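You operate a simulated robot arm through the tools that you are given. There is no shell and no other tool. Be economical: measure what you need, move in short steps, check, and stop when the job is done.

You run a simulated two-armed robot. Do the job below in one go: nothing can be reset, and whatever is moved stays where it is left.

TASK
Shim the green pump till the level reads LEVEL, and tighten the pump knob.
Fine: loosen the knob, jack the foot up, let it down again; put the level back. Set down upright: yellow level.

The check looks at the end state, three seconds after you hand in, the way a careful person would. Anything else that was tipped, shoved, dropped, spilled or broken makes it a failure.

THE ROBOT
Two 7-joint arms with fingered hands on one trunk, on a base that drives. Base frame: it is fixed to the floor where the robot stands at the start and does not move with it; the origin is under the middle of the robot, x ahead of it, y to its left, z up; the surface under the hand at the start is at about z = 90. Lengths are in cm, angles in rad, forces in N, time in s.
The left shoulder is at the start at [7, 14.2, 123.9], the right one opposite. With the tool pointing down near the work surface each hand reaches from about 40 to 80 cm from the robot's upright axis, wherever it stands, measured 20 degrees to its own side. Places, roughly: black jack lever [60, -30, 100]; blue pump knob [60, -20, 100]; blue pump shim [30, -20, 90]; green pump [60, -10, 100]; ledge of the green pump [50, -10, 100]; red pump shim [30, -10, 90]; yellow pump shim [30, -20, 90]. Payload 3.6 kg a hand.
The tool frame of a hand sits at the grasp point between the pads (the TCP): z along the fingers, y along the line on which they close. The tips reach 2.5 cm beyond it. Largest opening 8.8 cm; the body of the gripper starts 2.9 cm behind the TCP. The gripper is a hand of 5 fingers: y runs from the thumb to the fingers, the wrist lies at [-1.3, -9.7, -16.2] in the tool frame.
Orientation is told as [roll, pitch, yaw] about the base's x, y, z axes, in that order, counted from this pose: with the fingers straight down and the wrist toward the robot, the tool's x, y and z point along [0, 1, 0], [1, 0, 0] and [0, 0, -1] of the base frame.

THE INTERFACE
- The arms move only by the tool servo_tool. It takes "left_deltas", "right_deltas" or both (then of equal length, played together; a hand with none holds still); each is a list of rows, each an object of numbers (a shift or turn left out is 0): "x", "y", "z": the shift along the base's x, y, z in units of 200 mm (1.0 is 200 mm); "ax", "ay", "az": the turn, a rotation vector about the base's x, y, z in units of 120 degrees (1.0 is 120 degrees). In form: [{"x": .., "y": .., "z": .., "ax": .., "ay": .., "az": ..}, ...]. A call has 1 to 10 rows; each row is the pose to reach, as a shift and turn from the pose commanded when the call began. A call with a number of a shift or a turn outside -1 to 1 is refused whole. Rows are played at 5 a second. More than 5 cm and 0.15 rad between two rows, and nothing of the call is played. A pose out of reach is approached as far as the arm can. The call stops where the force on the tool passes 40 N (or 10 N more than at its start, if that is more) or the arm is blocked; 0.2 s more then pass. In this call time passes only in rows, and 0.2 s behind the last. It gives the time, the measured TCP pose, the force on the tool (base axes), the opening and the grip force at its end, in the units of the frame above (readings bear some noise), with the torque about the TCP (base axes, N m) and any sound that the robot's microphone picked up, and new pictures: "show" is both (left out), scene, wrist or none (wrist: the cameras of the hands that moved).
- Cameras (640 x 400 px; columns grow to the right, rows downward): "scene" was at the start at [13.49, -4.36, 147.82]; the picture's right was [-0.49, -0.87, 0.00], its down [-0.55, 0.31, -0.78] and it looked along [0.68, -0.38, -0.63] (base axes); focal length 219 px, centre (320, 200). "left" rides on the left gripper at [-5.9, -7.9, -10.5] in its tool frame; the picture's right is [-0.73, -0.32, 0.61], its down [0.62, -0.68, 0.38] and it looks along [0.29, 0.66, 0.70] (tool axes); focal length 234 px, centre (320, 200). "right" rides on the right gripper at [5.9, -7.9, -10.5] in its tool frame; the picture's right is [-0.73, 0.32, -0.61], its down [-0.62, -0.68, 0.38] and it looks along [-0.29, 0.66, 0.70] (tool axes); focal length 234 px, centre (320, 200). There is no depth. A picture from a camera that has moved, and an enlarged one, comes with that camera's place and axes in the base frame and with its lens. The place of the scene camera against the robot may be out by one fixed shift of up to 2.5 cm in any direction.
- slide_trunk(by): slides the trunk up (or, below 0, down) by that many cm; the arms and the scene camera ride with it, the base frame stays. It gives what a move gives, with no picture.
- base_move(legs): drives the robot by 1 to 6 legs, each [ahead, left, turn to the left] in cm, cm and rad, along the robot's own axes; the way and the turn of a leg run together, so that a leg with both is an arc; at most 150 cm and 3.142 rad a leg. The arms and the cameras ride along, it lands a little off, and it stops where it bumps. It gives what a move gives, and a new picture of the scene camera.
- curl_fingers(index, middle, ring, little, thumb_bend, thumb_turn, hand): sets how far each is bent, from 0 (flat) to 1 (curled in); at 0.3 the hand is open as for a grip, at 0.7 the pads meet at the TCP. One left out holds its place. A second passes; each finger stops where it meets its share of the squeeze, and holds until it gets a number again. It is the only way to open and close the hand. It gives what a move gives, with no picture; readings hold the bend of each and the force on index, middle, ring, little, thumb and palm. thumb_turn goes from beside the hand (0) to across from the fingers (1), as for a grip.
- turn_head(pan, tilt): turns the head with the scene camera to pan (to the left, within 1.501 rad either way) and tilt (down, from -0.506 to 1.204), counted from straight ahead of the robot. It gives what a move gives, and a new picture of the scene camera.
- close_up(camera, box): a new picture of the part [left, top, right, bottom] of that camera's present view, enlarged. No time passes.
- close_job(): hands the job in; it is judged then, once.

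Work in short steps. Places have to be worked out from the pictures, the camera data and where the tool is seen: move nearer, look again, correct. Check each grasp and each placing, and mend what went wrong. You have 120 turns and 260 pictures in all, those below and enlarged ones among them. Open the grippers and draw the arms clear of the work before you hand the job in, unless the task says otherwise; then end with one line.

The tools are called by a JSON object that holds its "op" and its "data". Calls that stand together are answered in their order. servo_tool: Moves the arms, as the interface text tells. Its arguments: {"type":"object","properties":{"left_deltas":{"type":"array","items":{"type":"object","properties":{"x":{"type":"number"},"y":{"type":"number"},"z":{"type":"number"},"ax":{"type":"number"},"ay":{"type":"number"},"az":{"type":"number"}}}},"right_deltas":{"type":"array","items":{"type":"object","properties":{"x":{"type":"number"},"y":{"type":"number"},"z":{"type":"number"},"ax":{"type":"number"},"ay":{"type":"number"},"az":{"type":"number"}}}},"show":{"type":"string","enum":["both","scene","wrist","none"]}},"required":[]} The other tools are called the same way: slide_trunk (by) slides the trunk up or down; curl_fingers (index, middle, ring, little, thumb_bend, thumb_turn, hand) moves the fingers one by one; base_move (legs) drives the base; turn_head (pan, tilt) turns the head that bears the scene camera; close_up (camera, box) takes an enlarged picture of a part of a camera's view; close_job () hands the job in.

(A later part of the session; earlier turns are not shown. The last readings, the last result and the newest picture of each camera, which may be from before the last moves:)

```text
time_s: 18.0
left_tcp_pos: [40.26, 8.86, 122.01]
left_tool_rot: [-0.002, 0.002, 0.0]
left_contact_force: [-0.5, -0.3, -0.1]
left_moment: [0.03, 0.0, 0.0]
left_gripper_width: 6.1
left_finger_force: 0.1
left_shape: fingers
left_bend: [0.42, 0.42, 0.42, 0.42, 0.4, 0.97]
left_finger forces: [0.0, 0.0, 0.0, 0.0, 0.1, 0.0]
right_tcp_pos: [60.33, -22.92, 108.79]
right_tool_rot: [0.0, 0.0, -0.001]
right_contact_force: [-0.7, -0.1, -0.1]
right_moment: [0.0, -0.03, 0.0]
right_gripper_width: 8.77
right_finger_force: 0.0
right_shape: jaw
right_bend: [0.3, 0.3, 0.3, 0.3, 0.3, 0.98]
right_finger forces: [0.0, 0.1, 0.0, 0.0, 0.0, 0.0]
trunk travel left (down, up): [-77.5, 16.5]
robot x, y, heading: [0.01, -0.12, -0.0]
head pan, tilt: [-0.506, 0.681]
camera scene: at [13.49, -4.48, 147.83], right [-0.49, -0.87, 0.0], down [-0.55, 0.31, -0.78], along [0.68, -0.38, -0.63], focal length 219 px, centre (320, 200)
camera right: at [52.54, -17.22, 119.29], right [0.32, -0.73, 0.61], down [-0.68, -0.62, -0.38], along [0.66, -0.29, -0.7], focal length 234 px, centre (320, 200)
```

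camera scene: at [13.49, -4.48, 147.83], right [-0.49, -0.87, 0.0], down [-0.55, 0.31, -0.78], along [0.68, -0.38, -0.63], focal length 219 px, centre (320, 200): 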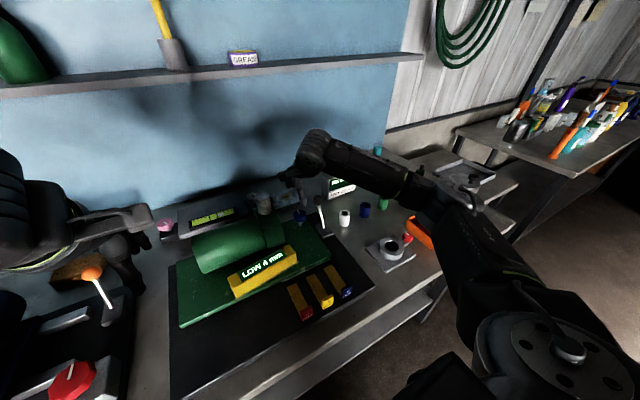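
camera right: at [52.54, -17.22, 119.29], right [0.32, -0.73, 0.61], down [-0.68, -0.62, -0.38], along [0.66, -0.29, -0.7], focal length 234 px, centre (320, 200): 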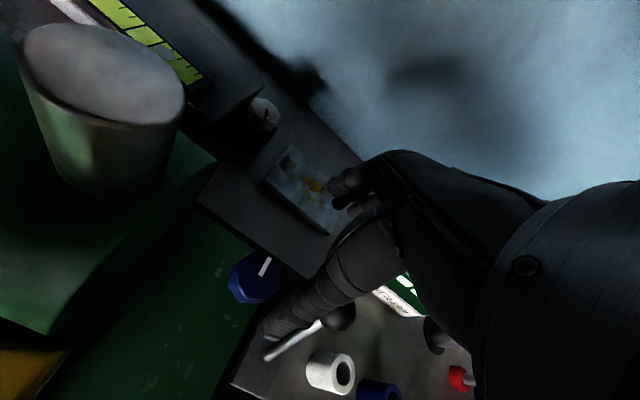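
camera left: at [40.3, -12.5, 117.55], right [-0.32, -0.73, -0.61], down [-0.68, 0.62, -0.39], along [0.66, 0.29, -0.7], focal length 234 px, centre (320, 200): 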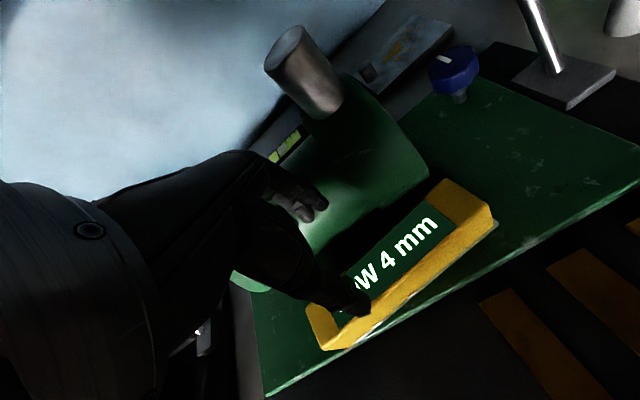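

Knob sits right beneath the hand at about (60, −23). I descend to z≈98.3.

{"op": "servo_tool", "data": {"right_deltas": [{"x": -0.015, "z": -0.15}, {"x": -0.015, "z": -0.3}, {"x": -0.015, "z": -0.4}, {"x": -0.015, "z": -0.47}], "show": "wrist"}}

```text
time_s: 19.0
left_tcp_pos: [40.29, 8.92, 122.02]
left_tool_rot: [-0.002, 0.0, 0.001]
left_contact_force: [-0.3, 0.2, 0.0]
left_moment: [-0.01, 0.01, -0.05]
left_gripper_width: 6.09
left_finger_force: 0.1
left_shape: fingers
left_bend: [0.42, 0.42, 0.42, 0.42, 0.4, 0.97]
left_finger forces: [0.0, 0.0, 0.0, 0.0, 0.1, 0.0]
right_tcp_pos: [60.03, -22.92, 99.4]
right_tool_rot: [0.0, -0.001, 0.003]
right_contact_force: [-0.6, -0.8, -0.6]
right_moment: [0.01, 0.02, -0.01]
right_gripper_width: 8.77
right_finger_force: 0.0
right_shape: jaw
right_bend: [0.3, 0.3, 0.3, 0.3, 0.3, 0.98]
right_finger forces: [0.0, 0.0, 0.1, 0.1, 0.0, 0.0]
trunk travel left (down, up): [-77.5, 16.5]
robot x, y, heading: [-0.0, -0.08, 0.003]
head pan, tilt: [-0.506, 0.681]
camera right: at [52.19, -17.06, 109.88], right [0.32, -0.73, 0.61], down [-0.68, -0.62, -0.38], along [0.66, -0.29, -0.7], focal length 234 px, centre (320, 200)
```

right: 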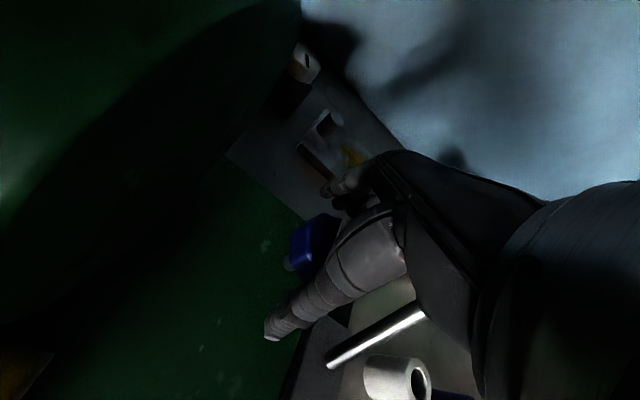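

Knob lies between thumb and fingers. Down 1 cm more, then close index, middle, ring and thumb on it.

{"op": "servo_tool", "data": {"right_deltas": [{"x": 0.01, "y": -0.01, "z": -0.03}, {"x": 0.01, "y": -0.01, "z": -0.06}], "show": "none"}}

{"op": "curl_fingers", "data": {"hand": "right", "index": 0.6, "middle": 0.6, "ring": 0.6, "little": 0.4, "thumb_bend": 0.6}}

```text
time_s: 19.6
left_tcp_pos: [40.21, 8.84, 122.06]
left_tool_rot: [-0.002, 0.0, 0.0]
left_contact_force: [-0.8, -0.7, 0.9]
left_moment: [0.02, 0.03, 0.0]
left_gripper_width: 6.1
left_finger_force: 0.1
left_shape: fingers
left_bend: [0.42, 0.42, 0.42, 0.42, 0.4, 0.97]
left_finger forces: [0.0, 0.0, 0.1, 0.1, 0.0, 0.1]
right_tcp_pos: [60.18, -22.82, 98.24]
right_tool_rot: [0.0, -0.001, 0.0]
right_contact_force: [-0.6, 0.1, -0.2]
right_moment: [-0.01, 0.01, 0.0]
right_gripper_width: 8.76
right_finger_force: 0.0
right_shape: jaw
right_bend: [0.3, 0.3, 0.3, 0.3, 0.3, 0.98]
right_finger forces: [0.0, 0.0, 0.1, 0.0, 0.0, 0.0]
trunk travel left (down, up): [-77.5, 16.5]
robot x, y, heading: [0.14, -0.49, -0.003]
head pan, tilt: [-0.506, 0.681]
```

```text
time_s: 20.6
left_tcp_pos: [39.98, 8.8, 122.05]
left_tool_rot: [0.0, -0.002, -0.001]
left_contact_force: [-0.2, 0.6, -0.3]
left_moment: [0.0, 0.0, 0.02]
left_gripper_width: 6.11
left_finger_force: 0.0
left_shape: fingers
left_bend: [0.42, 0.42, 0.42, 0.42, 0.4, 0.97]
left_finger forces: [0.0, 0.0, 0.0, 0.0, 0.0, 0.0]
right_tcp_pos: [59.98, -22.96, 98.21]
right_tool_rot: [0.0, -0.001, 0.001]
right_contact_force: [-13.5, -0.4, -5.2]
right_moment: [-0.05, -0.18, 0.06]
right_gripper_width: 3.13
right_finger_force: 6.4
right_shape: fingers
right_bend: [0.6, 0.6, 0.6, 0.4, 0.53, 0.97]
right_finger forces: [0.1, 0.0, 0.0, 0.1, 12.4, 0.0]
trunk travel left (down, up): [-77.5, 16.5]
robot x, y, heading: [0.07, 0.03, -0.006]
head pan, tilt: [-0.506, 0.681]
```

Thumb touches but the fingers have not reached. Close the fingers further.

{"op": "curl_fingers", "data": {"hand": "right", "index": 0.72, "middle": 0.75, "ring": 0.75}}

{"op": "servo_tool", "data": {"right_deltas": [{"z": 0.0}], "show": "wrist"}}

```text
time_s: 21.6
left_tcp_pos: [40.13, 8.9, 122.13]
left_tool_rot: [-0.001, 0.001, 0.001]
left_contact_force: [0.4, -0.2, -0.3]
left_moment: [-0.01, 0.01, 0.01]
left_gripper_width: 6.1
left_finger_force: 0.1
left_shape: fingers
left_bend: [0.42, 0.42, 0.42, 0.42, 0.4, 0.97]
left_finger forces: [0.0, 0.0, 0.0, 0.1, 0.0, 0.0]
right_tcp_pos: [60.14, -22.97, 98.3]
right_tool_rot: [0.001, -0.001, 0.002]
right_contact_force: [-10.1, -0.1, -6.7]
right_moment: [-0.04, -0.19, 0.03]
right_gripper_width: 2.15
right_finger_force: 9.1
right_shape: fingers
right_bend: [0.72, 0.75, 0.75, 0.4, 0.53, 0.97]
right_finger forces: [3.6, 0.8, 0.1, 0.0, 13.5, 0.0]
trunk travel left (down, up): [-77.5, 16.5]
robot x, y, heading: [0.09, 0.29, 0.0]
head pan, tilt: [-0.506, 0.681]
```

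```text
time_s: 22.0
left_tcp_pos: [40.08, 8.97, 122.02]
left_tool_rot: [-0.001, 0.0, 0.0]
left_contact_force: [0.9, -0.3, -1.0]
left_moment: [-0.01, 0.01, 0.0]
left_gripper_width: 6.1
left_finger_force: 0.1
left_shape: fingers
left_bend: [0.42, 0.42, 0.42, 0.42, 0.4, 0.97]
left_finger forces: [0.0, 0.0, 0.0, 0.0, 0.0, 0.1]
right_tcp_pos: [60.13, -22.93, 98.3]
right_tool_rot: [0.001, -0.002, 0.004]
right_contact_force: [-10.7, -0.6, -7.0]
right_moment: [0.01, -0.19, 0.09]
right_gripper_width: 2.16
right_finger_force: 8.9
right_shape: fingers
right_bend: [0.72, 0.75, 0.75, 0.4, 0.53, 0.97]
right_finger forces: [3.5, 0.7, 0.0, 0.1, 13.6, 0.0]
trunk travel left (down, up): [-77.5, 16.5]
robot x, y, heading: [-0.19, 0.06, 0.002]
head pan, tilt: [-0.506, 0.681]
camera right: at [52.27, -17.22, 108.76], right [0.32, -0.73, 0.61], down [-0.68, -0.62, -0.38], along [0.66, -0.29, -0.7], focal length 234 px, centre (320, 200)
```

right: 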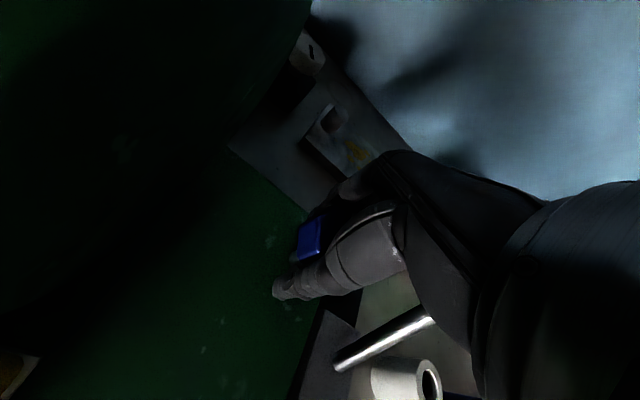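

Only the index bears, so the knob sits off to the index/thumb side. I open, shift the hand (−0.6, +0.8) cm and close again.

{"op": "curl_fingers", "data": {"hand": "right", "index": 0.4, "middle": 0.4, "ring": 0.4, "thumb_bend": 0.35}}

{"op": "servo_tool", "data": {"right_deltas": [{"x": -0.03, "y": 0.04}], "show": "none"}}

{"op": "curl_fingers", "data": {"hand": "right", "index": 0.65, "middle": 0.65, "ring": 0.65, "thumb_bend": 0.6}}

{"op": "servo_tool", "data": {"right_deltas": [{"z": 0.0}], "show": "wrist"}}

```text
time_s: 23.0
left_tcp_pos: [40.27, 8.91, 122.02]
left_tool_rot: [-0.002, 0.0, -0.002]
left_contact_force: [0.3, -0.6, -0.8]
left_moment: [-0.01, 0.03, 0.02]
left_gripper_width: 6.1
left_finger_force: 0.1
left_shape: fingers
left_bend: [0.42, 0.42, 0.42, 0.42, 0.4, 0.97]
left_finger forces: [0.0, 0.1, 0.0, 0.0, 0.0, 0.1]
right_tcp_pos: [60.21, -22.91, 98.27]
right_tool_rot: [-0.001, 0.001, 0.002]
right_contact_force: [-0.5, 0.5, 0.0]
right_moment: [-0.03, 0.0, -0.02]
right_gripper_width: 6.86
right_finger_force: 0.1
right_shape: fingers
right_bend: [0.4, 0.4, 0.4, 0.4, 0.35, 0.97]
right_finger forces: [0.1, 0.1, 0.1, 0.0, 0.1, 0.0]
trunk travel left (down, up): [-77.5, 16.5]
robot x, y, heading: [-0.19, -0.18, -0.002]
head pan, tilt: [-0.506, 0.681]
```

```text
time_s: 23.4
left_tcp_pos: [40.12, 8.9, 122.09]
left_tool_rot: [-0.002, 0.001, 0.001]
left_contact_force: [-0.5, 0.2, 0.8]
left_moment: [0.04, 0.01, 0.03]
left_gripper_width: 6.14
left_finger_force: 0.1
left_shape: fingers
left_bend: [0.42, 0.42, 0.42, 0.42, 0.4, 0.97]
left_finger forces: [0.0, 0.0, 0.0, 0.0, 0.0, 0.0]
right_tcp_pos: [59.61, -22.17, 98.21]
right_tool_rot: [-0.002, -0.001, 0.003]
right_contact_force: [-0.6, 1.2, -0.2]
right_moment: [0.0, -0.01, 0.01]
right_gripper_width: 6.87
right_finger_force: 0.0
right_shape: fingers
right_bend: [0.4, 0.4, 0.4, 0.4, 0.35, 0.97]
right_finger forces: [0.0, 0.0, 0.1, 0.0, 0.0, 0.1]
trunk travel left (down, up): [-77.5, 16.5]
robot x, y, heading: [0.02, -0.22, 0.001]
head pan, tilt: [-0.506, 0.681]
```

```text
time_s: 24.4
left_tcp_pos: [40.25, 9.01, 121.96]
left_tool_rot: [-0.002, -0.001, -0.001]
left_contact_force: [0.0, -0.3, 0.3]
left_moment: [0.0, -0.02, -0.01]
left_gripper_width: 6.12
left_finger_force: 0.0
left_shape: fingers
left_bend: [0.42, 0.42, 0.42, 0.42, 0.4, 0.97]
left_finger forces: [0.0, 0.0, 0.0, 0.1, 0.1, 0.0]
right_tcp_pos: [59.61, -22.12, 98.33]
right_tool_rot: [0.0, -0.001, 0.002]
right_contact_force: [-2.6, 0.6, -1.9]
right_moment: [0.01, 0.0, 0.02]
right_gripper_width: 1.76
right_finger_force: 1.0
right_shape: fingers
right_bend: [0.65, 0.65, 0.65, 0.4, 0.58, 0.97]
right_finger forces: [0.1, 0.0, 0.0, 0.0, 2.2, 0.0]
trunk travel left (down, up): [-77.5, 16.5]
robot x, y, heading: [-0.14, -0.08, 0.001]
head pan, tilt: [-0.506, 0.681]
```

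```text
time_s: 24.8
left_tcp_pos: [40.16, 8.89, 122.02]
left_tool_rot: [-0.002, 0.0, 0.0]
left_contact_force: [-0.5, -0.5, -0.4]
left_moment: [0.03, 0.02, 0.02]
left_gripper_width: 6.09
left_finger_force: 0.2
left_shape: fingers
left_bend: [0.42, 0.42, 0.42, 0.42, 0.4, 0.97]
left_finger forces: [0.0, 0.0, 0.0, 0.0, 0.0, 0.1]
right_tcp_pos: [59.56, -22.02, 98.25]
right_tool_rot: [-0.001, 0.0, 0.001]
right_contact_force: [-3.0, 0.4, -0.7]
right_moment: [0.02, -0.02, -0.03]
right_gripper_width: 1.74
right_finger_force: 1.0
right_shape: fingers
right_bend: [0.65, 0.65, 0.65, 0.4, 0.58, 0.97]
right_finger forces: [0.1, 0.0, 0.0, 0.0, 2.5, 0.1]
trunk travel left (down, up): [-77.5, 16.5]
robot x, y, heading: [0.11, -0.02, -0.001]
head pan, tilt: [-0.506, 0.681]
camera right: at [51.76, -16.36, 108.74], right [0.32, -0.73, 0.61], down [-0.68, -0.62, -0.38], along [0.66, -0.29, -0.7], focal length 234 px, centre (320, 200)
```

right: 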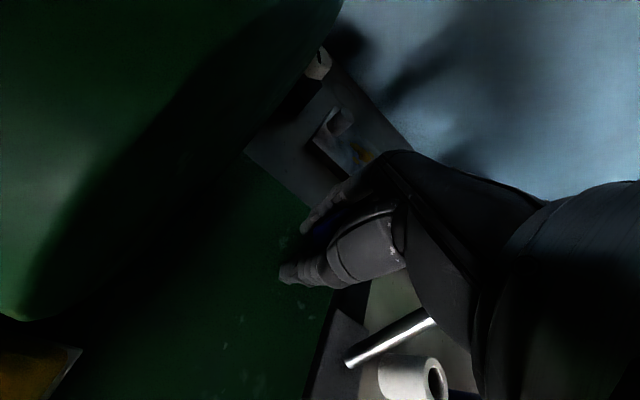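

Readings do not fit a seated grip. I check the hand and knob from the scene camera.

{"op": "close_up", "data": {"camera": "scene", "box": [250, 160, 370, 250]}}

{"op": "close_up", "data": {"camera": "right", "box": [220, 140, 460, 320]}}

```text
4.44 times, centred on (310, 205) of scene
camera zoom: at [13.44, -4.35, 147.83], right [-0.49, -0.87, 0.0], down [-0.55, 0.31, -0.78], along [0.68, -0.38, -0.63], focal length 974 px, centre (364, 178)
```

zoom: 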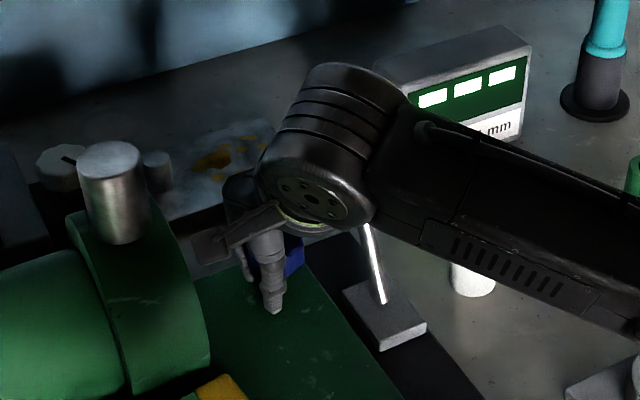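

```text
2.22 times, centred on (340, 230) of right
camera zoom: at [51.76, -16.36, 108.74], right [0.32, -0.73, 0.61], down [-0.68, -0.62, -0.38], along [0.66, -0.29, -0.7], focal length 520 px, centre (276, 133)
```

zoom: 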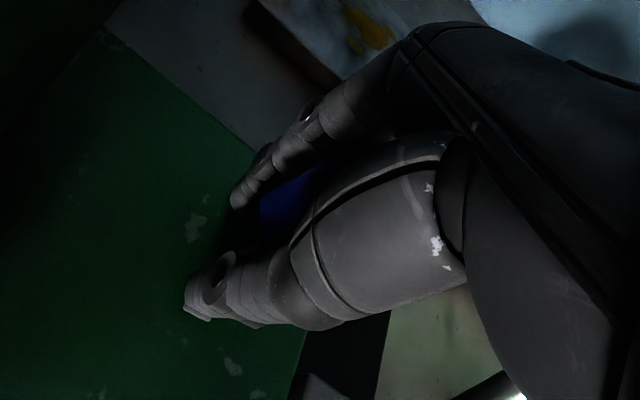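

The picture suggests the fingers may not lie around the knob as I think. I open, rise 5 cm and look again to refine the knob place.

{"op": "curl_fingers", "data": {"hand": "right", "index": 0.3, "middle": 0.3, "ring": 0.3, "little": 0.3, "thumb_bend": 0.3}}

{"op": "servo_tool", "data": {"right_deltas": [{"z": 0.15}, {"z": 0.25}], "show": "wrist"}}

{"op": "close_up", "data": {"camera": "right", "box": [180, 140, 420, 320]}}

{"op": "close_up", "data": {"camera": "scene", "box": [250, 150, 370, 240]}}

```text
time_s: 25.8
left_tcp_pos: [40.23, 8.71, 122.07]
left_tool_rot: [-0.002, -0.002, 0.001]
left_contact_force: [0.5, 0.1, 0.2]
left_moment: [0.0, 0.02, 0.04]
left_gripper_width: 6.12
left_finger_force: 0.1
left_shape: fingers
left_bend: [0.42, 0.42, 0.42, 0.42, 0.4, 0.97]
left_finger forces: [0.1, 0.0, 0.0, 0.1, 0.1, 0.0]
right_tcp_pos: [59.62, -22.07, 98.21]
right_tool_rot: [0.0, 0.0, 0.004]
right_contact_force: [-0.4, 0.5, 0.5]
right_moment: [-0.01, 0.0, 0.0]
right_gripper_width: 8.47
right_finger_force: 0.1
right_shape: fingers
right_bend: [0.3, 0.3, 0.3, 0.3, 0.3, 0.97]
right_finger forces: [0.1, 0.1, 0.1, 0.1, 0.0, 0.0]
trunk travel left (down, up): [-77.5, 16.5]
robot x, y, heading: [0.41, 0.37, 0.004]
head pan, tilt: [-0.506, 0.681]
```

```text
time_s: 26.4
left_tcp_pos: [40.03, 8.8, 121.94]
left_tool_rot: [-0.002, 0.0, 0.0]
left_contact_force: [-0.4, 0.0, -0.6]
left_moment: [-0.03, -0.02, -0.01]
left_gripper_width: 6.09
left_finger_force: 0.2
left_shape: fingers
left_bend: [0.42, 0.42, 0.42, 0.42, 0.4, 0.97]
left_finger forces: [0.0, 0.1, 0.0, 0.0, 0.1, 0.0]
right_tcp_pos: [59.43, -22.09, 103.28]
right_tool_rot: [0.001, 0.003, 0.0]
right_contact_force: [0.0, 0.7, 1.0]
right_moment: [0.0, 0.0, 0.02]
right_gripper_width: 8.44
right_finger_force: 0.0
right_shape: fingers
right_bend: [0.3, 0.3, 0.3, 0.3, 0.3, 0.97]
right_finger forces: [0.0, 0.0, 0.0, 0.0, 0.0, 0.0]
trunk travel left (down, up): [-77.5, 16.5]
robot x, y, heading: [-0.22, 0.18, 0.003]
head pan, tilt: [-0.506, 0.681]
camera right: at [51.73, -16.34, 113.81], right [0.32, -0.73, 0.61], down [-0.68, -0.62, -0.38], along [0.66, -0.29, -0.7], focal length 234 px, centre (320, 200)
```

right: 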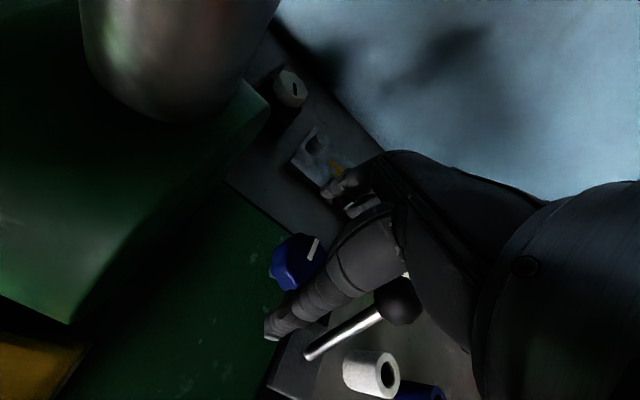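

```text
2.22 times, centred on (300, 230) of right
camera zoom: at [51.73, -16.34, 113.81], right [0.32, -0.73, 0.61], down [-0.68, -0.62, -0.38], along [0.66, -0.29, -0.7], focal length 520 px, centre (364, 133)
```

zoom: 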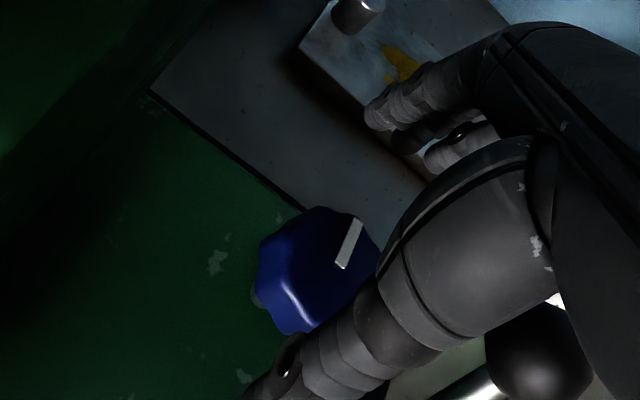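

```text
4.44 times, centred on (310, 195) of scene
camera zoom: at [13.48, -4.34, 147.82], right [-0.49, -0.87, 0.0], down [-0.55, 0.31, -0.78], along [0.68, -0.38, -0.63], focal length 974 px, centre (364, 222)
```

zoom: 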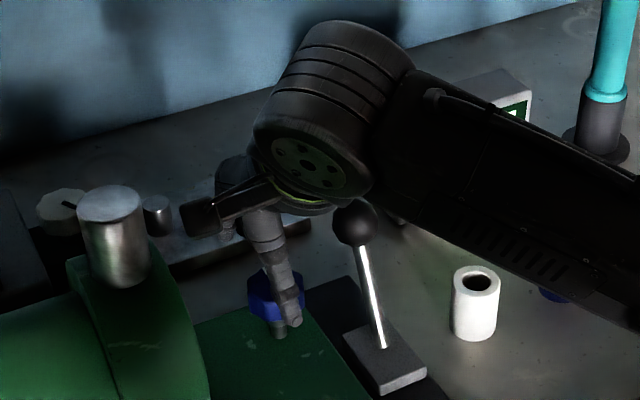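

Knob pointer still points +x; a closer fit puts the knob at about (60.3, −23.7). I realign there, descend to z≈98, watching for contact with the lever ball.

{"op": "servo_tool", "data": {"right_deltas": [{"x": 0.04, "y": -0.085}, {"x": 0.04, "y": -0.085, "z": -0.12}, {"x": 0.04, "y": -0.085, "z": -0.2}, {"x": 0.04, "y": -0.085, "z": -0.26}], "show": "wrist"}}

{"op": "curl_fingers", "data": {"hand": "right", "index": 0.45, "middle": 0.45, "ring": 0.45, "thumb_bend": 0.5}}

{"op": "curl_fingers", "data": {"hand": "right", "index": 0.55, "middle": 0.55, "ring": 0.55, "thumb_bend": 0.57}}

```text
time_s: 27.4
left_tcp_pos: [40.1, 8.97, 122.03]
left_tool_rot: [-0.002, 0.0, 0.001]
left_contact_force: [0.6, 0.1, 0.6]
left_moment: [-0.01, 0.02, 0.01]
left_gripper_width: 6.12
left_finger_force: 0.1
left_shape: fingers
left_bend: [0.42, 0.42, 0.42, 0.42, 0.4, 0.97]
left_finger forces: [0.0, 0.0, 0.0, 0.1, 0.0, 0.0]
right_tcp_pos: [60.43, -23.92, 97.93]
right_tool_rot: [0.001, -0.002, 0.003]
right_contact_force: [-0.3, 0.5, 1.1]
right_moment: [-0.02, -0.01, -0.02]
right_gripper_width: 8.44
right_finger_force: 0.1
right_shape: fingers
right_bend: [0.3, 0.3, 0.3, 0.3, 0.3, 0.97]
right_finger forces: [0.1, 0.0, 0.0, 0.0, 0.3, 0.5]
trunk travel left (down, up): [-77.5, 16.5]
robot x, y, heading: [0.06, -0.02, -0.004]
head pan, tilt: [-0.506, 0.681]
camera right: at [52.54, -18.1, 108.52], right [0.32, -0.73, 0.61], down [-0.68, -0.62, -0.38], along [0.66, -0.29, -0.7], focal length 234 px, centre (320, 200)
```

right: 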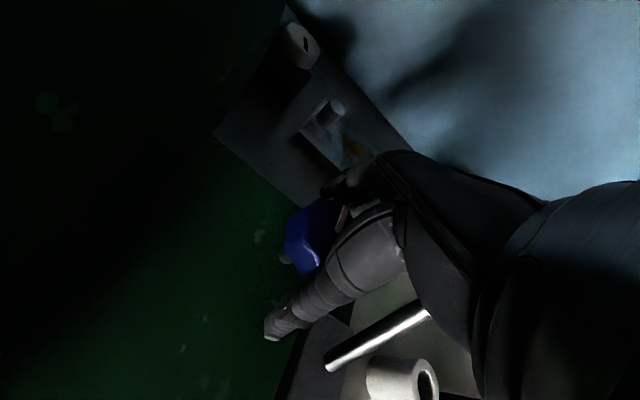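

```text
time_s: 28.4
left_tcp_pos: [40.07, 8.87, 122.08]
left_tool_rot: [-0.001, -0.002, 0.0]
left_contact_force: [-0.1, 0.1, 0.1]
left_moment: [0.02, -0.03, -0.03]
left_gripper_width: 6.12
left_finger_force: 0.1
left_shape: fingers
left_bend: [0.42, 0.42, 0.42, 0.42, 0.4, 0.97]
left_finger forces: [0.0, 0.1, 0.0, 0.0, 0.0, 0.0]
right_tcp_pos: [60.2, -23.79, 97.97]
right_tool_rot: [0.0, -0.001, 0.0]
right_contact_force: [-9.2, -0.8, -2.5]
right_moment: [-0.07, -0.23, 0.1]
right_gripper_width: 5.33
right_finger_force: 5.2
right_shape: fingers
right_bend: [0.45, 0.45, 0.45, 0.3, 0.48, 0.98]
right_finger forces: [0.0, 0.1, 0.0, 0.0, 9.5, 1.2]
trunk travel left (down, up): [-77.5, 16.5]
robot x, y, heading: [-0.1, -0.17, 0.004]
head pan, tilt: [-0.506, 0.681]
```

```text
time_s: 29.4
left_tcp_pos: [39.94, 8.83, 122.16]
left_tool_rot: [-0.001, -0.001, -0.001]
left_contact_force: [0.1, -0.6, -0.6]
left_moment: [0.0, -0.01, 0.03]
left_gripper_width: 6.09
left_finger_force: 0.1
left_shape: fingers
left_bend: [0.42, 0.42, 0.42, 0.42, 0.4, 0.97]
left_finger forces: [0.1, 0.0, 0.1, 0.0, 0.1, 0.0]
right_tcp_pos: [60.15, -23.69, 98.13]
right_tool_rot: [0.0, -0.002, 0.001]
right_contact_force: [-12.2, -1.9, -5.8]
right_moment: [-0.08, -0.33, 0.11]
right_gripper_width: 3.96
right_finger_force: 7.4
right_shape: fingers
right_bend: [0.55, 0.55, 0.55, 0.3, 0.51, 0.98]
right_finger forces: [0.0, 0.0, 0.1, 0.0, 13.4, 1.2]
trunk travel left (down, up): [-77.5, 16.5]
robot x, y, heading: [0.35, -0.06, -0.001]
head pan, tilt: [-0.506, 0.681]
```

The fingers seem to pass beneath the knob's head (toward the stem), and the palm feels light contact: the knob is higher than assumed. I open and regrip at z≈99.6, y≈−23.

{"op": "curl_fingers", "data": {"hand": "right", "index": 0.35, "middle": 0.35, "ring": 0.35, "thumb_bend": 0.35}}

{"op": "servo_tool", "data": {"right_deltas": [{"y": 0.02, "z": 0.04}, {"y": 0.03, "z": 0.085}], "show": "none"}}

{"op": "curl_fingers", "data": {"hand": "right", "index": 0.55, "middle": 0.55, "ring": 0.55, "thumb_bend": 0.5}}

{"op": "servo_tool", "data": {"right_deltas": [{"z": 0.0}], "show": "wrist"}}

```text
time_s: 30.4
left_tcp_pos: [40.19, 8.82, 121.97]
left_tool_rot: [-0.001, -0.003, 0.001]
left_contact_force: [-0.2, -0.1, 0.6]
left_moment: [0.04, -0.02, 0.03]
left_gripper_width: 6.11
left_finger_force: 0.0
left_shape: fingers
left_bend: [0.42, 0.42, 0.42, 0.42, 0.4, 0.97]
left_finger forces: [0.1, 0.0, 0.0, 0.0, 0.1, 0.0]
right_tcp_pos: [60.38, -23.88, 98.03]
right_tool_rot: [0.001, 0.0, 0.0]
right_contact_force: [0.1, 0.6, 0.8]
right_moment: [0.01, 0.03, 0.03]
right_gripper_width: 7.45
right_finger_force: 0.6
right_shape: fingers
right_bend: [0.35, 0.35, 0.35, 0.3, 0.35, 0.98]
right_finger forces: [0.1, 0.0, 0.0, 0.0, 1.0, 0.4]
trunk travel left (down, up): [-77.5, 16.5]
robot x, y, heading: [-0.01, 0.13, -0.001]
head pan, tilt: [-0.506, 0.681]
```

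```text
time_s: 31.0
left_tcp_pos: [40.17, 9.07, 121.91]
left_tool_rot: [-0.002, -0.001, 0.0]
left_contact_force: [0.7, 0.1, -0.2]
left_moment: [0.0, -0.01, 0.02]
left_gripper_width: 6.1
left_finger_force: 0.0
left_shape: fingers
left_bend: [0.42, 0.42, 0.42, 0.42, 0.4, 0.97]
left_finger forces: [0.1, 0.1, 0.1, 0.1, 0.0, 0.0]
right_tcp_pos: [60.47, -23.25, 99.71]
right_tool_rot: [0.002, 0.0, 0.001]
right_contact_force: [0.2, 0.9, -1.0]
right_moment: [0.0, 0.03, 0.0]
right_gripper_width: 7.43
right_finger_force: 0.0
right_shape: fingers
right_bend: [0.35, 0.35, 0.35, 0.3, 0.35, 0.98]
right_finger forces: [0.0, 0.1, 0.0, 0.1, 0.0, 0.1]
trunk travel left (down, up): [-77.5, 16.5]
robot x, y, heading: [0.07, -0.29, -0.001]
head pan, tilt: [-0.506, 0.681]
```

```text
time_s: 32.0
left_tcp_pos: [39.97, 8.85, 122.03]
left_tool_rot: [-0.002, 0.0, 0.0]
left_contact_force: [-0.3, -0.2, -0.2]
left_moment: [0.0, 0.01, -0.02]
left_gripper_width: 6.09
left_finger_force: 0.1
left_shape: fingers
left_bend: [0.42, 0.42, 0.42, 0.42, 0.4, 0.97]
left_finger forces: [0.0, 0.0, 0.0, 0.1, 0.0, 0.0]
right_tcp_pos: [60.18, -23.29, 99.79]
right_tool_rot: [0.001, -0.002, 0.002]
right_contact_force: [-6.7, -1.1, -1.7]
right_moment: [0.02, -0.05, -0.01]
right_gripper_width: 4.32
right_finger_force: 3.1
right_shape: fingers
right_bend: [0.55, 0.55, 0.55, 0.3, 0.46, 0.97]
right_finger forces: [0.0, 0.1, 0.0, 0.0, 6.8, 0.1]
trunk travel left (down, up): [-77.5, 16.5]
robot x, y, heading: [0.04, -0.16, -0.001]
head pan, tilt: [-0.506, 0.681]
```

```text
time_s: 32.4
left_tcp_pos: [40.03, 8.84, 122.0]
left_tool_rot: [-0.003, 0.0, 0.001]
left_contact_force: [0.9, 0.3, -0.1]
left_moment: [-0.01, 0.01, -0.01]
left_gripper_width: 6.09
left_finger_force: 0.0
left_shape: fingers
left_bend: [0.42, 0.42, 0.42, 0.42, 0.4, 0.97]
left_finger forces: [0.0, 0.0, 0.1, 0.0, 0.1, 0.0]
right_tcp_pos: [60.17, -23.23, 99.77]
right_tool_rot: [-0.001, -0.004, 0.002]
right_contact_force: [-6.4, 0.3, -2.3]
right_moment: [0.02, -0.02, 0.01]
right_gripper_width: 4.33
right_finger_force: 3.3
right_shape: fingers
right_bend: [0.55, 0.55, 0.55, 0.3, 0.46, 0.97]
right_finger forces: [0.1, 0.1, 0.0, 0.1, 6.8, 0.0]
trunk travel left (down, up): [-77.5, 16.5]
robot x, y, heading: [-0.14, 0.46, -0.001]
head pan, tilt: [-0.506, 0.681]
camera right: at [52.43, -17.56, 110.28], right [0.32, -0.73, 0.61], down [-0.68, -0.62, -0.38], along [0.66, -0.29, -0.69], focal length 234 px, centre (320, 200)
```

right: 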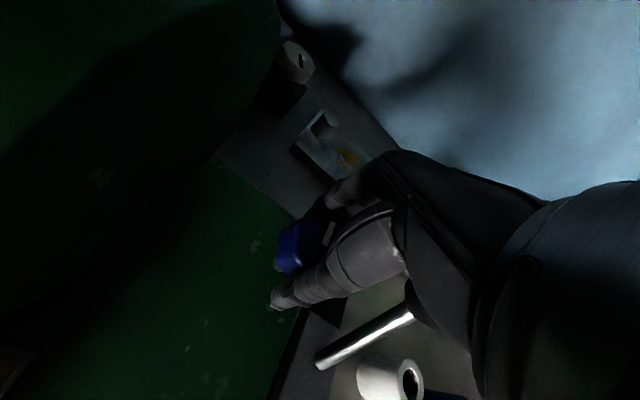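

Thumb on the knob at bend 0.46. I shift the hand 0.6 cm back and close the fingers further.

{"op": "curl_fingers", "data": {"hand": "right", "thumb_bend": 0.4}}

{"op": "curl_fingers", "data": {"hand": "right", "index": 0.65, "middle": 0.65, "ring": 0.65}}

{"op": "servo_tool", "data": {"right_deltas": [{"x": -0.02}], "show": "none"}}

{"op": "servo_tool", "data": {"right_deltas": [{"x": -0.02}], "show": "wrist"}}

{"op": "close_up", "data": {"camera": "right", "box": [220, 140, 460, 320]}}

{"op": "close_up", "data": {"camera": "scene", "box": [270, 180, 340, 235]}}

```text
time_s: 33.4
left_tcp_pos: [40.14, 8.91, 122.1]
left_tool_rot: [-0.002, -0.001, 0.0]
left_contact_force: [0.3, 0.3, 0.8]
left_moment: [0.0, 0.03, 0.01]
left_gripper_width: 6.09
left_finger_force: 0.1
left_shape: fingers
left_bend: [0.42, 0.42, 0.42, 0.42, 0.4, 0.97]
left_finger forces: [0.0, 0.0, 0.1, 0.1, 0.0, 0.1]
right_tcp_pos: [60.41, -23.28, 99.63]
right_tool_rot: [0.0, 0.0, 0.004]
right_contact_force: [-0.6, 0.1, -0.4]
right_moment: [0.01, 0.04, 0.01]
right_gripper_width: 4.81
right_finger_force: 0.1
right_shape: fingers
right_bend: [0.55, 0.55, 0.55, 0.3, 0.39, 0.97]
right_finger forces: [0.0, 0.0, 0.0, 0.1, 0.7, 0.1]
trunk travel left (down, up): [-77.5, 16.5]
robot x, y, heading: [-0.08, -0.17, -0.002]
head pan, tilt: [-0.506, 0.681]
```

```text
time_s: 34.4
left_tcp_pos: [40.22, 8.81, 121.98]
left_tool_rot: [-0.001, 0.001, 0.001]
left_contact_force: [-0.6, -1.1, 0.1]
left_moment: [0.02, -0.04, -0.01]
left_gripper_width: 6.1
left_finger_force: 0.2
left_shape: fingers
left_bend: [0.42, 0.42, 0.42, 0.42, 0.4, 0.97]
left_finger forces: [0.1, 0.0, 0.0, 0.0, 0.0, 0.1]
right_tcp_pos: [60.37, -23.33, 99.76]
right_tool_rot: [0.0, 0.001, 0.003]
right_contact_force: [-0.1, 0.2, 0.0]
right_moment: [-0.03, -0.04, 0.01]
right_gripper_width: 3.83
right_finger_force: 0.6
right_shape: fingers
right_bend: [0.64, 0.65, 0.65, 0.3, 0.39, 0.97]
right_finger forces: [0.8, 0.0, 0.0, 0.0, 0.9, 0.0]
trunk travel left (down, up): [-77.5, 16.5]
robot x, y, heading: [0.14, -0.19, 0.002]
head pan, tilt: [-0.506, 0.681]
```

```text
time_s: 34.8
left_tcp_pos: [40.25, 8.85, 122.07]
left_tool_rot: [-0.004, 0.001, 0.0]
left_contact_force: [0.0, -0.2, 0.2]
left_moment: [0.0, -0.01, 0.03]
left_gripper_width: 6.11
left_finger_force: 0.2
left_shape: fingers
left_bend: [0.42, 0.42, 0.42, 0.42, 0.4, 0.97]
left_finger forces: [0.1, 0.1, 0.0, 0.1, 0.0, 0.0]
right_tcp_pos: [60.03, -23.26, 99.62]
right_tool_rot: [0.001, 0.0, 0.001]
right_contact_force: [4.1, 0.3, -0.3]
right_moment: [-0.01, -0.03, 0.0]
right_gripper_width: 4.02
right_finger_force: 1.8
right_shape: fingers
right_bend: [0.62, 0.64, 0.65, 0.3, 0.4, 0.97]
right_finger forces: [2.5, 0.6, 0.0, 0.0, 0.1, 0.0]
trunk travel left (down, up): [-77.5, 16.5]
robot x, y, heading: [-0.17, 0.18, 0.001]
head pan, tilt: [-0.506, 0.681]
```

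```text
time_s: 35.2
left_tcp_pos: [40.34, 8.92, 121.92]
left_tool_rot: [-0.003, 0.002, 0.0]
left_contact_force: [0.2, -0.9, -0.7]
left_moment: [0.01, -0.01, 0.03]
left_gripper_width: 6.09
left_finger_force: 0.1
left_shape: fingers
left_bend: [0.42, 0.42, 0.42, 0.42, 0.4, 0.97]
left_finger forces: [0.0, 0.1, 0.0, 0.0, 0.0, 0.0]
right_tcp_pos: [59.59, -23.26, 99.63]
right_tool_rot: [0.0, -0.001, 0.0]
right_contact_force: [6.4, -0.5, 0.9]
right_moment: [-0.01, -0.15, 0.01]
right_gripper_width: 4.31
right_finger_force: 3.3
right_shape: fingers
right_bend: [0.59, 0.63, 0.65, 0.3, 0.4, 0.97]
right_finger forces: [4.3, 1.3, 0.0, 0.1, 0.0, 0.1]
trunk travel left (down, up): [-77.5, 16.5]
robot x, y, heading: [0.11, 0.16, 0.001]
head pan, tilt: [-0.506, 0.681]
camera right: at [51.91, -17.53, 110.2], right [0.32, -0.73, 0.61], down [-0.68, -0.62, -0.38], along [0.66, -0.29, -0.7], focal length 234 px, centre (320, 200)
```

right: 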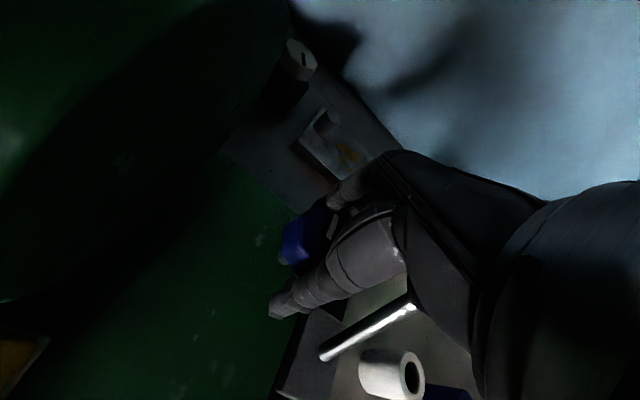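

```text
2.22 times, centred on (340, 230) of right
camera zoom: at [51.91, -17.53, 110.2], right [0.32, -0.73, 0.61], down [-0.68, -0.62, -0.38], along [0.66, -0.29, -0.7], focal length 520 px, centre (276, 133)
```

zoom: 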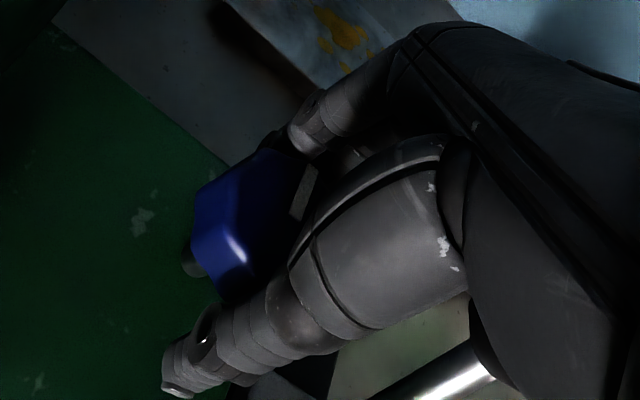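

```text
7.27 times, centred on (305, 208) of scene
camera zoom: at [13.7, -4.35, 147.81], right [-0.48, -0.87, 0.0], down [-0.55, 0.31, -0.78], along [0.68, -0.38, -0.63], focal length 1593 px, centre (429, 146)
```

zoom: 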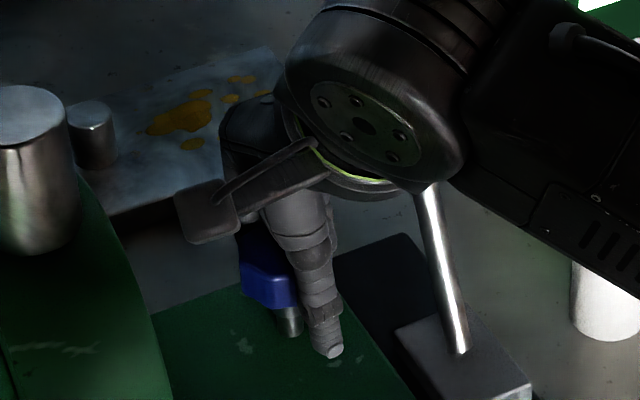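

Now the index and middle touch the far face; the knob sits toward +y. I open a bit, move +1 cm in y, and close on it at this height.

{"op": "curl_fingers", "data": {"hand": "right", "index": 0.42, "middle": 0.42, "ring": 0.42, "thumb_bend": 0.35}}

{"op": "servo_tool", "data": {"right_deltas": [{"x": 0.01, "y": 0.05}], "show": "none"}}

{"op": "curl_fingers", "data": {"hand": "right", "index": 0.62, "middle": 0.62, "ring": 0.62, "thumb_bend": 0.55}}

{"op": "close_up", "data": {"camera": "right", "box": [220, 140, 460, 320]}}

{"op": "close_up", "data": {"camera": "scene", "box": [270, 180, 340, 235]}}

```text
time_s: 36.2
left_tcp_pos: [40.2, 8.94, 121.98]
left_tool_rot: [-0.002, 0.0, 0.0]
left_contact_force: [0.0, -0.3, -0.2]
left_moment: [0.0, 0.01, 0.0]
left_gripper_width: 6.09
left_finger_force: 0.1
left_shape: fingers
left_bend: [0.42, 0.42, 0.42, 0.42, 0.4, 0.97]
left_finger forces: [0.1, 0.1, 0.0, 0.1, 0.0, 0.1]
right_tcp_pos: [59.6, -23.27, 99.74]
right_tool_rot: [-0.001, -0.001, 0.002]
right_contact_force: [0.7, 0.2, 0.1]
right_moment: [0.03, 0.0, 0.0]
right_gripper_width: 6.62
right_finger_force: 0.1
right_shape: fingers
right_bend: [0.42, 0.42, 0.42, 0.3, 0.35, 0.97]
right_finger forces: [0.1, 0.0, 0.0, 0.1, 0.1, 0.1]
trunk travel left (down, up): [-77.5, 16.5]
robot x, y, heading: [-0.34, 0.14, 0.001]
head pan, tilt: [-0.506, 0.681]
```

```text
time_s: 36.6
left_tcp_pos: [40.24, 8.93, 121.99]
left_tool_rot: [-0.001, -0.001, -0.001]
left_contact_force: [0.6, -0.1, -0.2]
left_moment: [-0.02, -0.01, -0.03]
left_gripper_width: 6.11
left_finger_force: 0.1
left_shape: fingers
left_bend: [0.42, 0.42, 0.42, 0.42, 0.4, 0.97]
left_finger forces: [0.0, 0.0, 0.1, 0.0, 0.0, 0.0]
right_tcp_pos: [59.76, -22.25, 99.79]
right_tool_rot: [0.0, 0.002, 0.001]
right_contact_force: [0.2, 0.2, 0.5]
right_moment: [0.02, -0.02, -0.02]
right_gripper_width: 6.65
right_finger_force: 0.1
right_shape: fingers
right_bend: [0.42, 0.42, 0.42, 0.3, 0.35, 0.97]
right_finger forces: [0.0, 0.0, 0.1, 0.1, 0.0, 0.1]
trunk travel left (down, up): [-77.5, 16.5]
robot x, y, heading: [0.31, 0.02, 0.003]
head pan, tilt: [-0.506, 0.681]
```

```text
time_s: 37.6
left_tcp_pos: [40.27, 8.77, 122.01]
left_tool_rot: [-0.002, 0.0, 0.001]
left_contact_force: [-0.4, -1.3, 0.1]
left_moment: [-0.01, 0.0, 0.02]
left_gripper_width: 6.11
left_finger_force: 0.1
left_shape: fingers
left_bend: [0.42, 0.42, 0.42, 0.42, 0.4, 0.97]
left_finger forces: [0.0, 0.0, 0.1, 0.1, 0.1, 0.0]
right_tcp_pos: [59.72, -22.24, 99.71]
right_tool_rot: [-0.001, 0.0, 0.001]
right_contact_force: [0.2, -0.1, -0.3]
right_moment: [0.01, -0.02, 0.0]
right_gripper_width: 2.71
right_finger_force: 1.4
right_shape: fingers
right_bend: [0.61, 0.6, 0.62, 0.3, 0.53, 0.97]
right_finger forces: [0.5, 1.2, 0.0, 0.1, 1.9, 0.0]
trunk travel left (down, up): [-77.5, 16.5]
robot x, y, heading: [0.12, 0.2, -0.003]
head pan, tilt: [-0.506, 0.681]
```

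```text
2.22 times, centred on (340, 230) of right
camera zoom: at [51.96, -16.56, 110.27], right [0.32, -0.73, 0.61], down [-0.68, -0.62, -0.38], along [0.66, -0.29, -0.7], focal length 520 px, centre (276, 133)
```

zoom: 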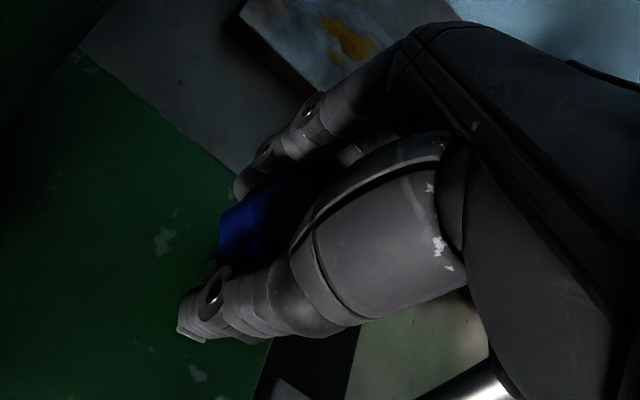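

```text
7.27 times, centred on (305, 208) of scene
camera zoom: at [13.51, -4.35, 147.82], right [-0.49, -0.87, 0.0], down [-0.55, 0.31, -0.78], along [0.68, -0.38, -0.63], focal length 1593 px, centre (429, 146)
```

zoom: 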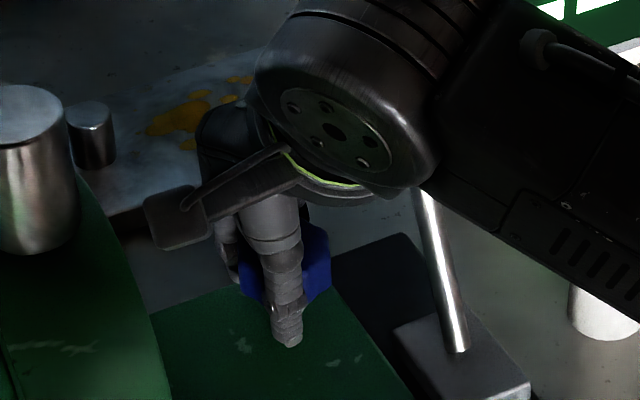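

Now it is a proper grip: index + middle against thumb with the knob centred. I squeeze firmer.

{"op": "curl_fingers", "data": {"hand": "right", "index": 0.78, "middle": 0.78, "ring": 0.68, "thumb_bend": 0.68}}

{"op": "servo_tool", "data": {"right_deltas": [{"az": 0.06}, {"az": 0.12}, {"az": 0.18}], "show": "wrist"}}

{"op": "close_up", "data": {"camera": "scene", "box": [270, 180, 340, 235]}}

```text
time_s: 38.6
left_tcp_pos: [40.45, 8.9, 121.9]
left_tool_rot: [-0.003, 0.003, -0.002]
left_contact_force: [1.2, 0.2, -0.3]
left_moment: [-0.01, 0.0, -0.01]
left_gripper_width: 6.1
left_finger_force: 0.0
left_shape: fingers
left_bend: [0.42, 0.42, 0.42, 0.42, 0.4, 0.97]
left_finger forces: [0.0, 0.0, 0.0, 0.1, 0.0, 0.0]
right_tcp_pos: [59.97, -22.29, 99.58]
right_tool_rot: [0.0, 0.002, 0.001]
right_contact_force: [3.2, 0.3, -6.6]
right_moment: [0.08, 0.09, 0.13]
right_gripper_width: 2.21
right_finger_force: 15.6
right_shape: fingers
right_bend: [0.71, 0.63, 0.66, 0.3, 0.56, 0.97]
right_finger forces: [8.3, 9.3, 1.6, 0.0, 12.1, 0.1]
trunk travel left (down, up): [-77.5, 16.5]
robot x, y, heading: [-0.23, 0.17, -0.0]
head pan, tilt: [-0.506, 0.681]
```

```text
time_s: 39.4
left_tcp_pos: [40.29, 8.84, 122.04]
left_tool_rot: [-0.001, 0.001, 0.0]
left_contact_force: [-0.3, 0.5, -0.5]
left_moment: [0.01, -0.03, 0.03]
left_gripper_width: 6.06
left_finger_force: 0.1
left_shape: fingers
left_bend: [0.42, 0.42, 0.42, 0.42, 0.4, 0.97]
left_finger forces: [0.0, 0.1, 0.0, 0.0, 0.0, 0.0]
right_tcp_pos: [59.83, -22.15, 99.6]
right_tool_rot: [0.002, 0.0, 0.38]
right_contact_force: [-3.9, -0.1, -9.1]
right_moment: [-0.03, 0.15, -0.05]
right_gripper_width: 2.17
right_finger_force: 16.5
right_shape: fingers
right_bend: [0.71, 0.64, 0.67, 0.3, 0.57, 0.94]
right_finger forces: [7.4, 9.6, 0.8, 0.0, 15.0, 0.0]
trunk travel left (down, up): [-77.5, 16.5]
robot x, y, heading: [0.06, -0.2, -0.003]
head pan, tilt: [-0.506, 0.681]
camera right: at [50.4, -19.88, 110.18], right [0.57, -0.55, 0.61], down [-0.4, -0.83, -0.38], along [0.72, -0.02, -0.7], focal length 234 px, centre (320, 200)
```

right: 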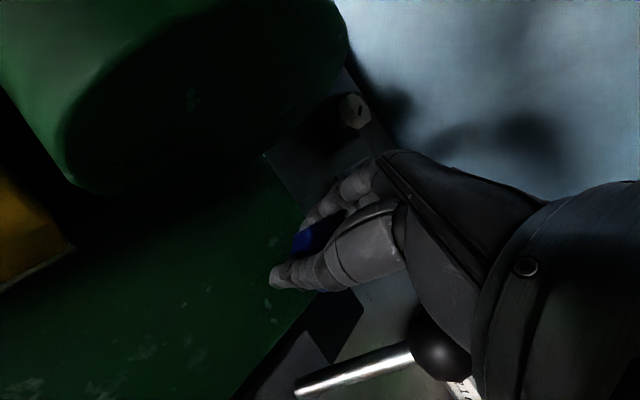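

```text
7.27 times, centred on (305, 208) of scene
camera zoom: at [13.57, -4.43, 147.81], right [-0.49, -0.87, 0.0], down [-0.55, 0.31, -0.78], along [0.68, -0.38, -0.63], focal length 1593 px, centre (429, 146)
```

zoom: 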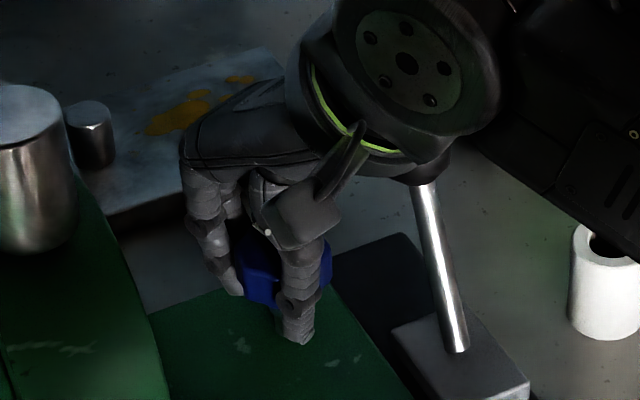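

The hand turned with the knob easily. I continue turning CCW in small increments, watching force near the lever ball.

{"op": "servo_tool", "data": {"right_deltas": [{"az": 0.06}, {"az": 0.12}, {"az": 0.18}, {"az": 0.24}], "show": "wrist"}}

{"op": "close_up", "data": {"camera": "scene", "box": [270, 180, 340, 235]}}

```text
time_s: 40.4
left_tcp_pos: [40.16, 8.91, 122.08]
left_tool_rot: [-0.001, 0.001, 0.0]
left_contact_force: [0.7, -0.1, -0.2]
left_moment: [-0.01, 0.0, -0.01]
left_gripper_width: 6.09
left_finger_force: 0.2
left_shape: fingers
left_bend: [0.42, 0.42, 0.42, 0.42, 0.4, 0.97]
left_finger forces: [0.1, 0.0, 0.1, 0.1, 0.0, 0.1]
right_tcp_pos: [59.63, -22.18, 99.7]
right_tool_rot: [0.002, 0.0, 0.883]
right_contact_force: [-13.9, 2.2, -15.7]
right_moment: [-0.01, 0.07, -0.15]
right_gripper_width: 2.27
right_finger_force: 19.3
right_shape: fingers
right_bend: [0.72, 0.66, 0.68, 0.3, 0.57, 0.91]
right_finger forces: [8.7, 10.2, 0.0, 0.0, 19.0, 0.0]
trunk travel left (down, up): [-77.5, 16.5]
robot x, y, heading: [0.02, -0.03, 0.004]
head pan, tilt: [-0.506, 0.681]
camera right: at [50.25, -24.69, 110.21], right [0.77, -0.21, 0.61], down [0.05, -0.92, -0.38], along [0.64, 0.32, -0.7], focal length 234 px, centre (320, 200)
```

right: 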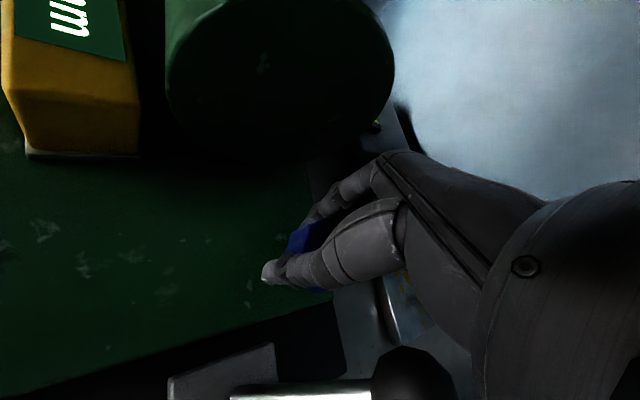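

```text
7.27 times, centred on (305, 208) of scene
camera zoom: at [13.39, -4.42, 147.82], right [-0.49, -0.87, 0.0], down [-0.55, 0.31, -0.78], along [0.68, -0.38, -0.63], focal length 1593 px, centre (429, 146)
```

zoom: 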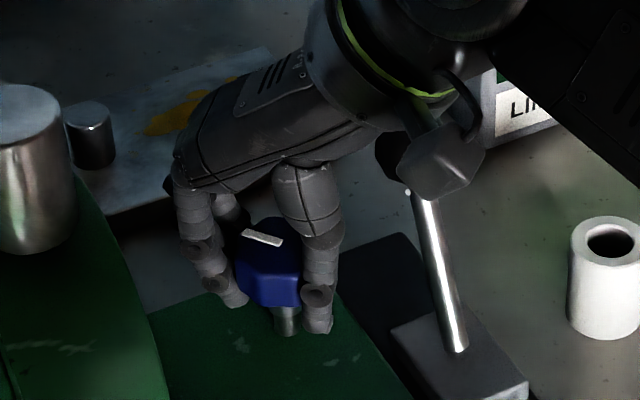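

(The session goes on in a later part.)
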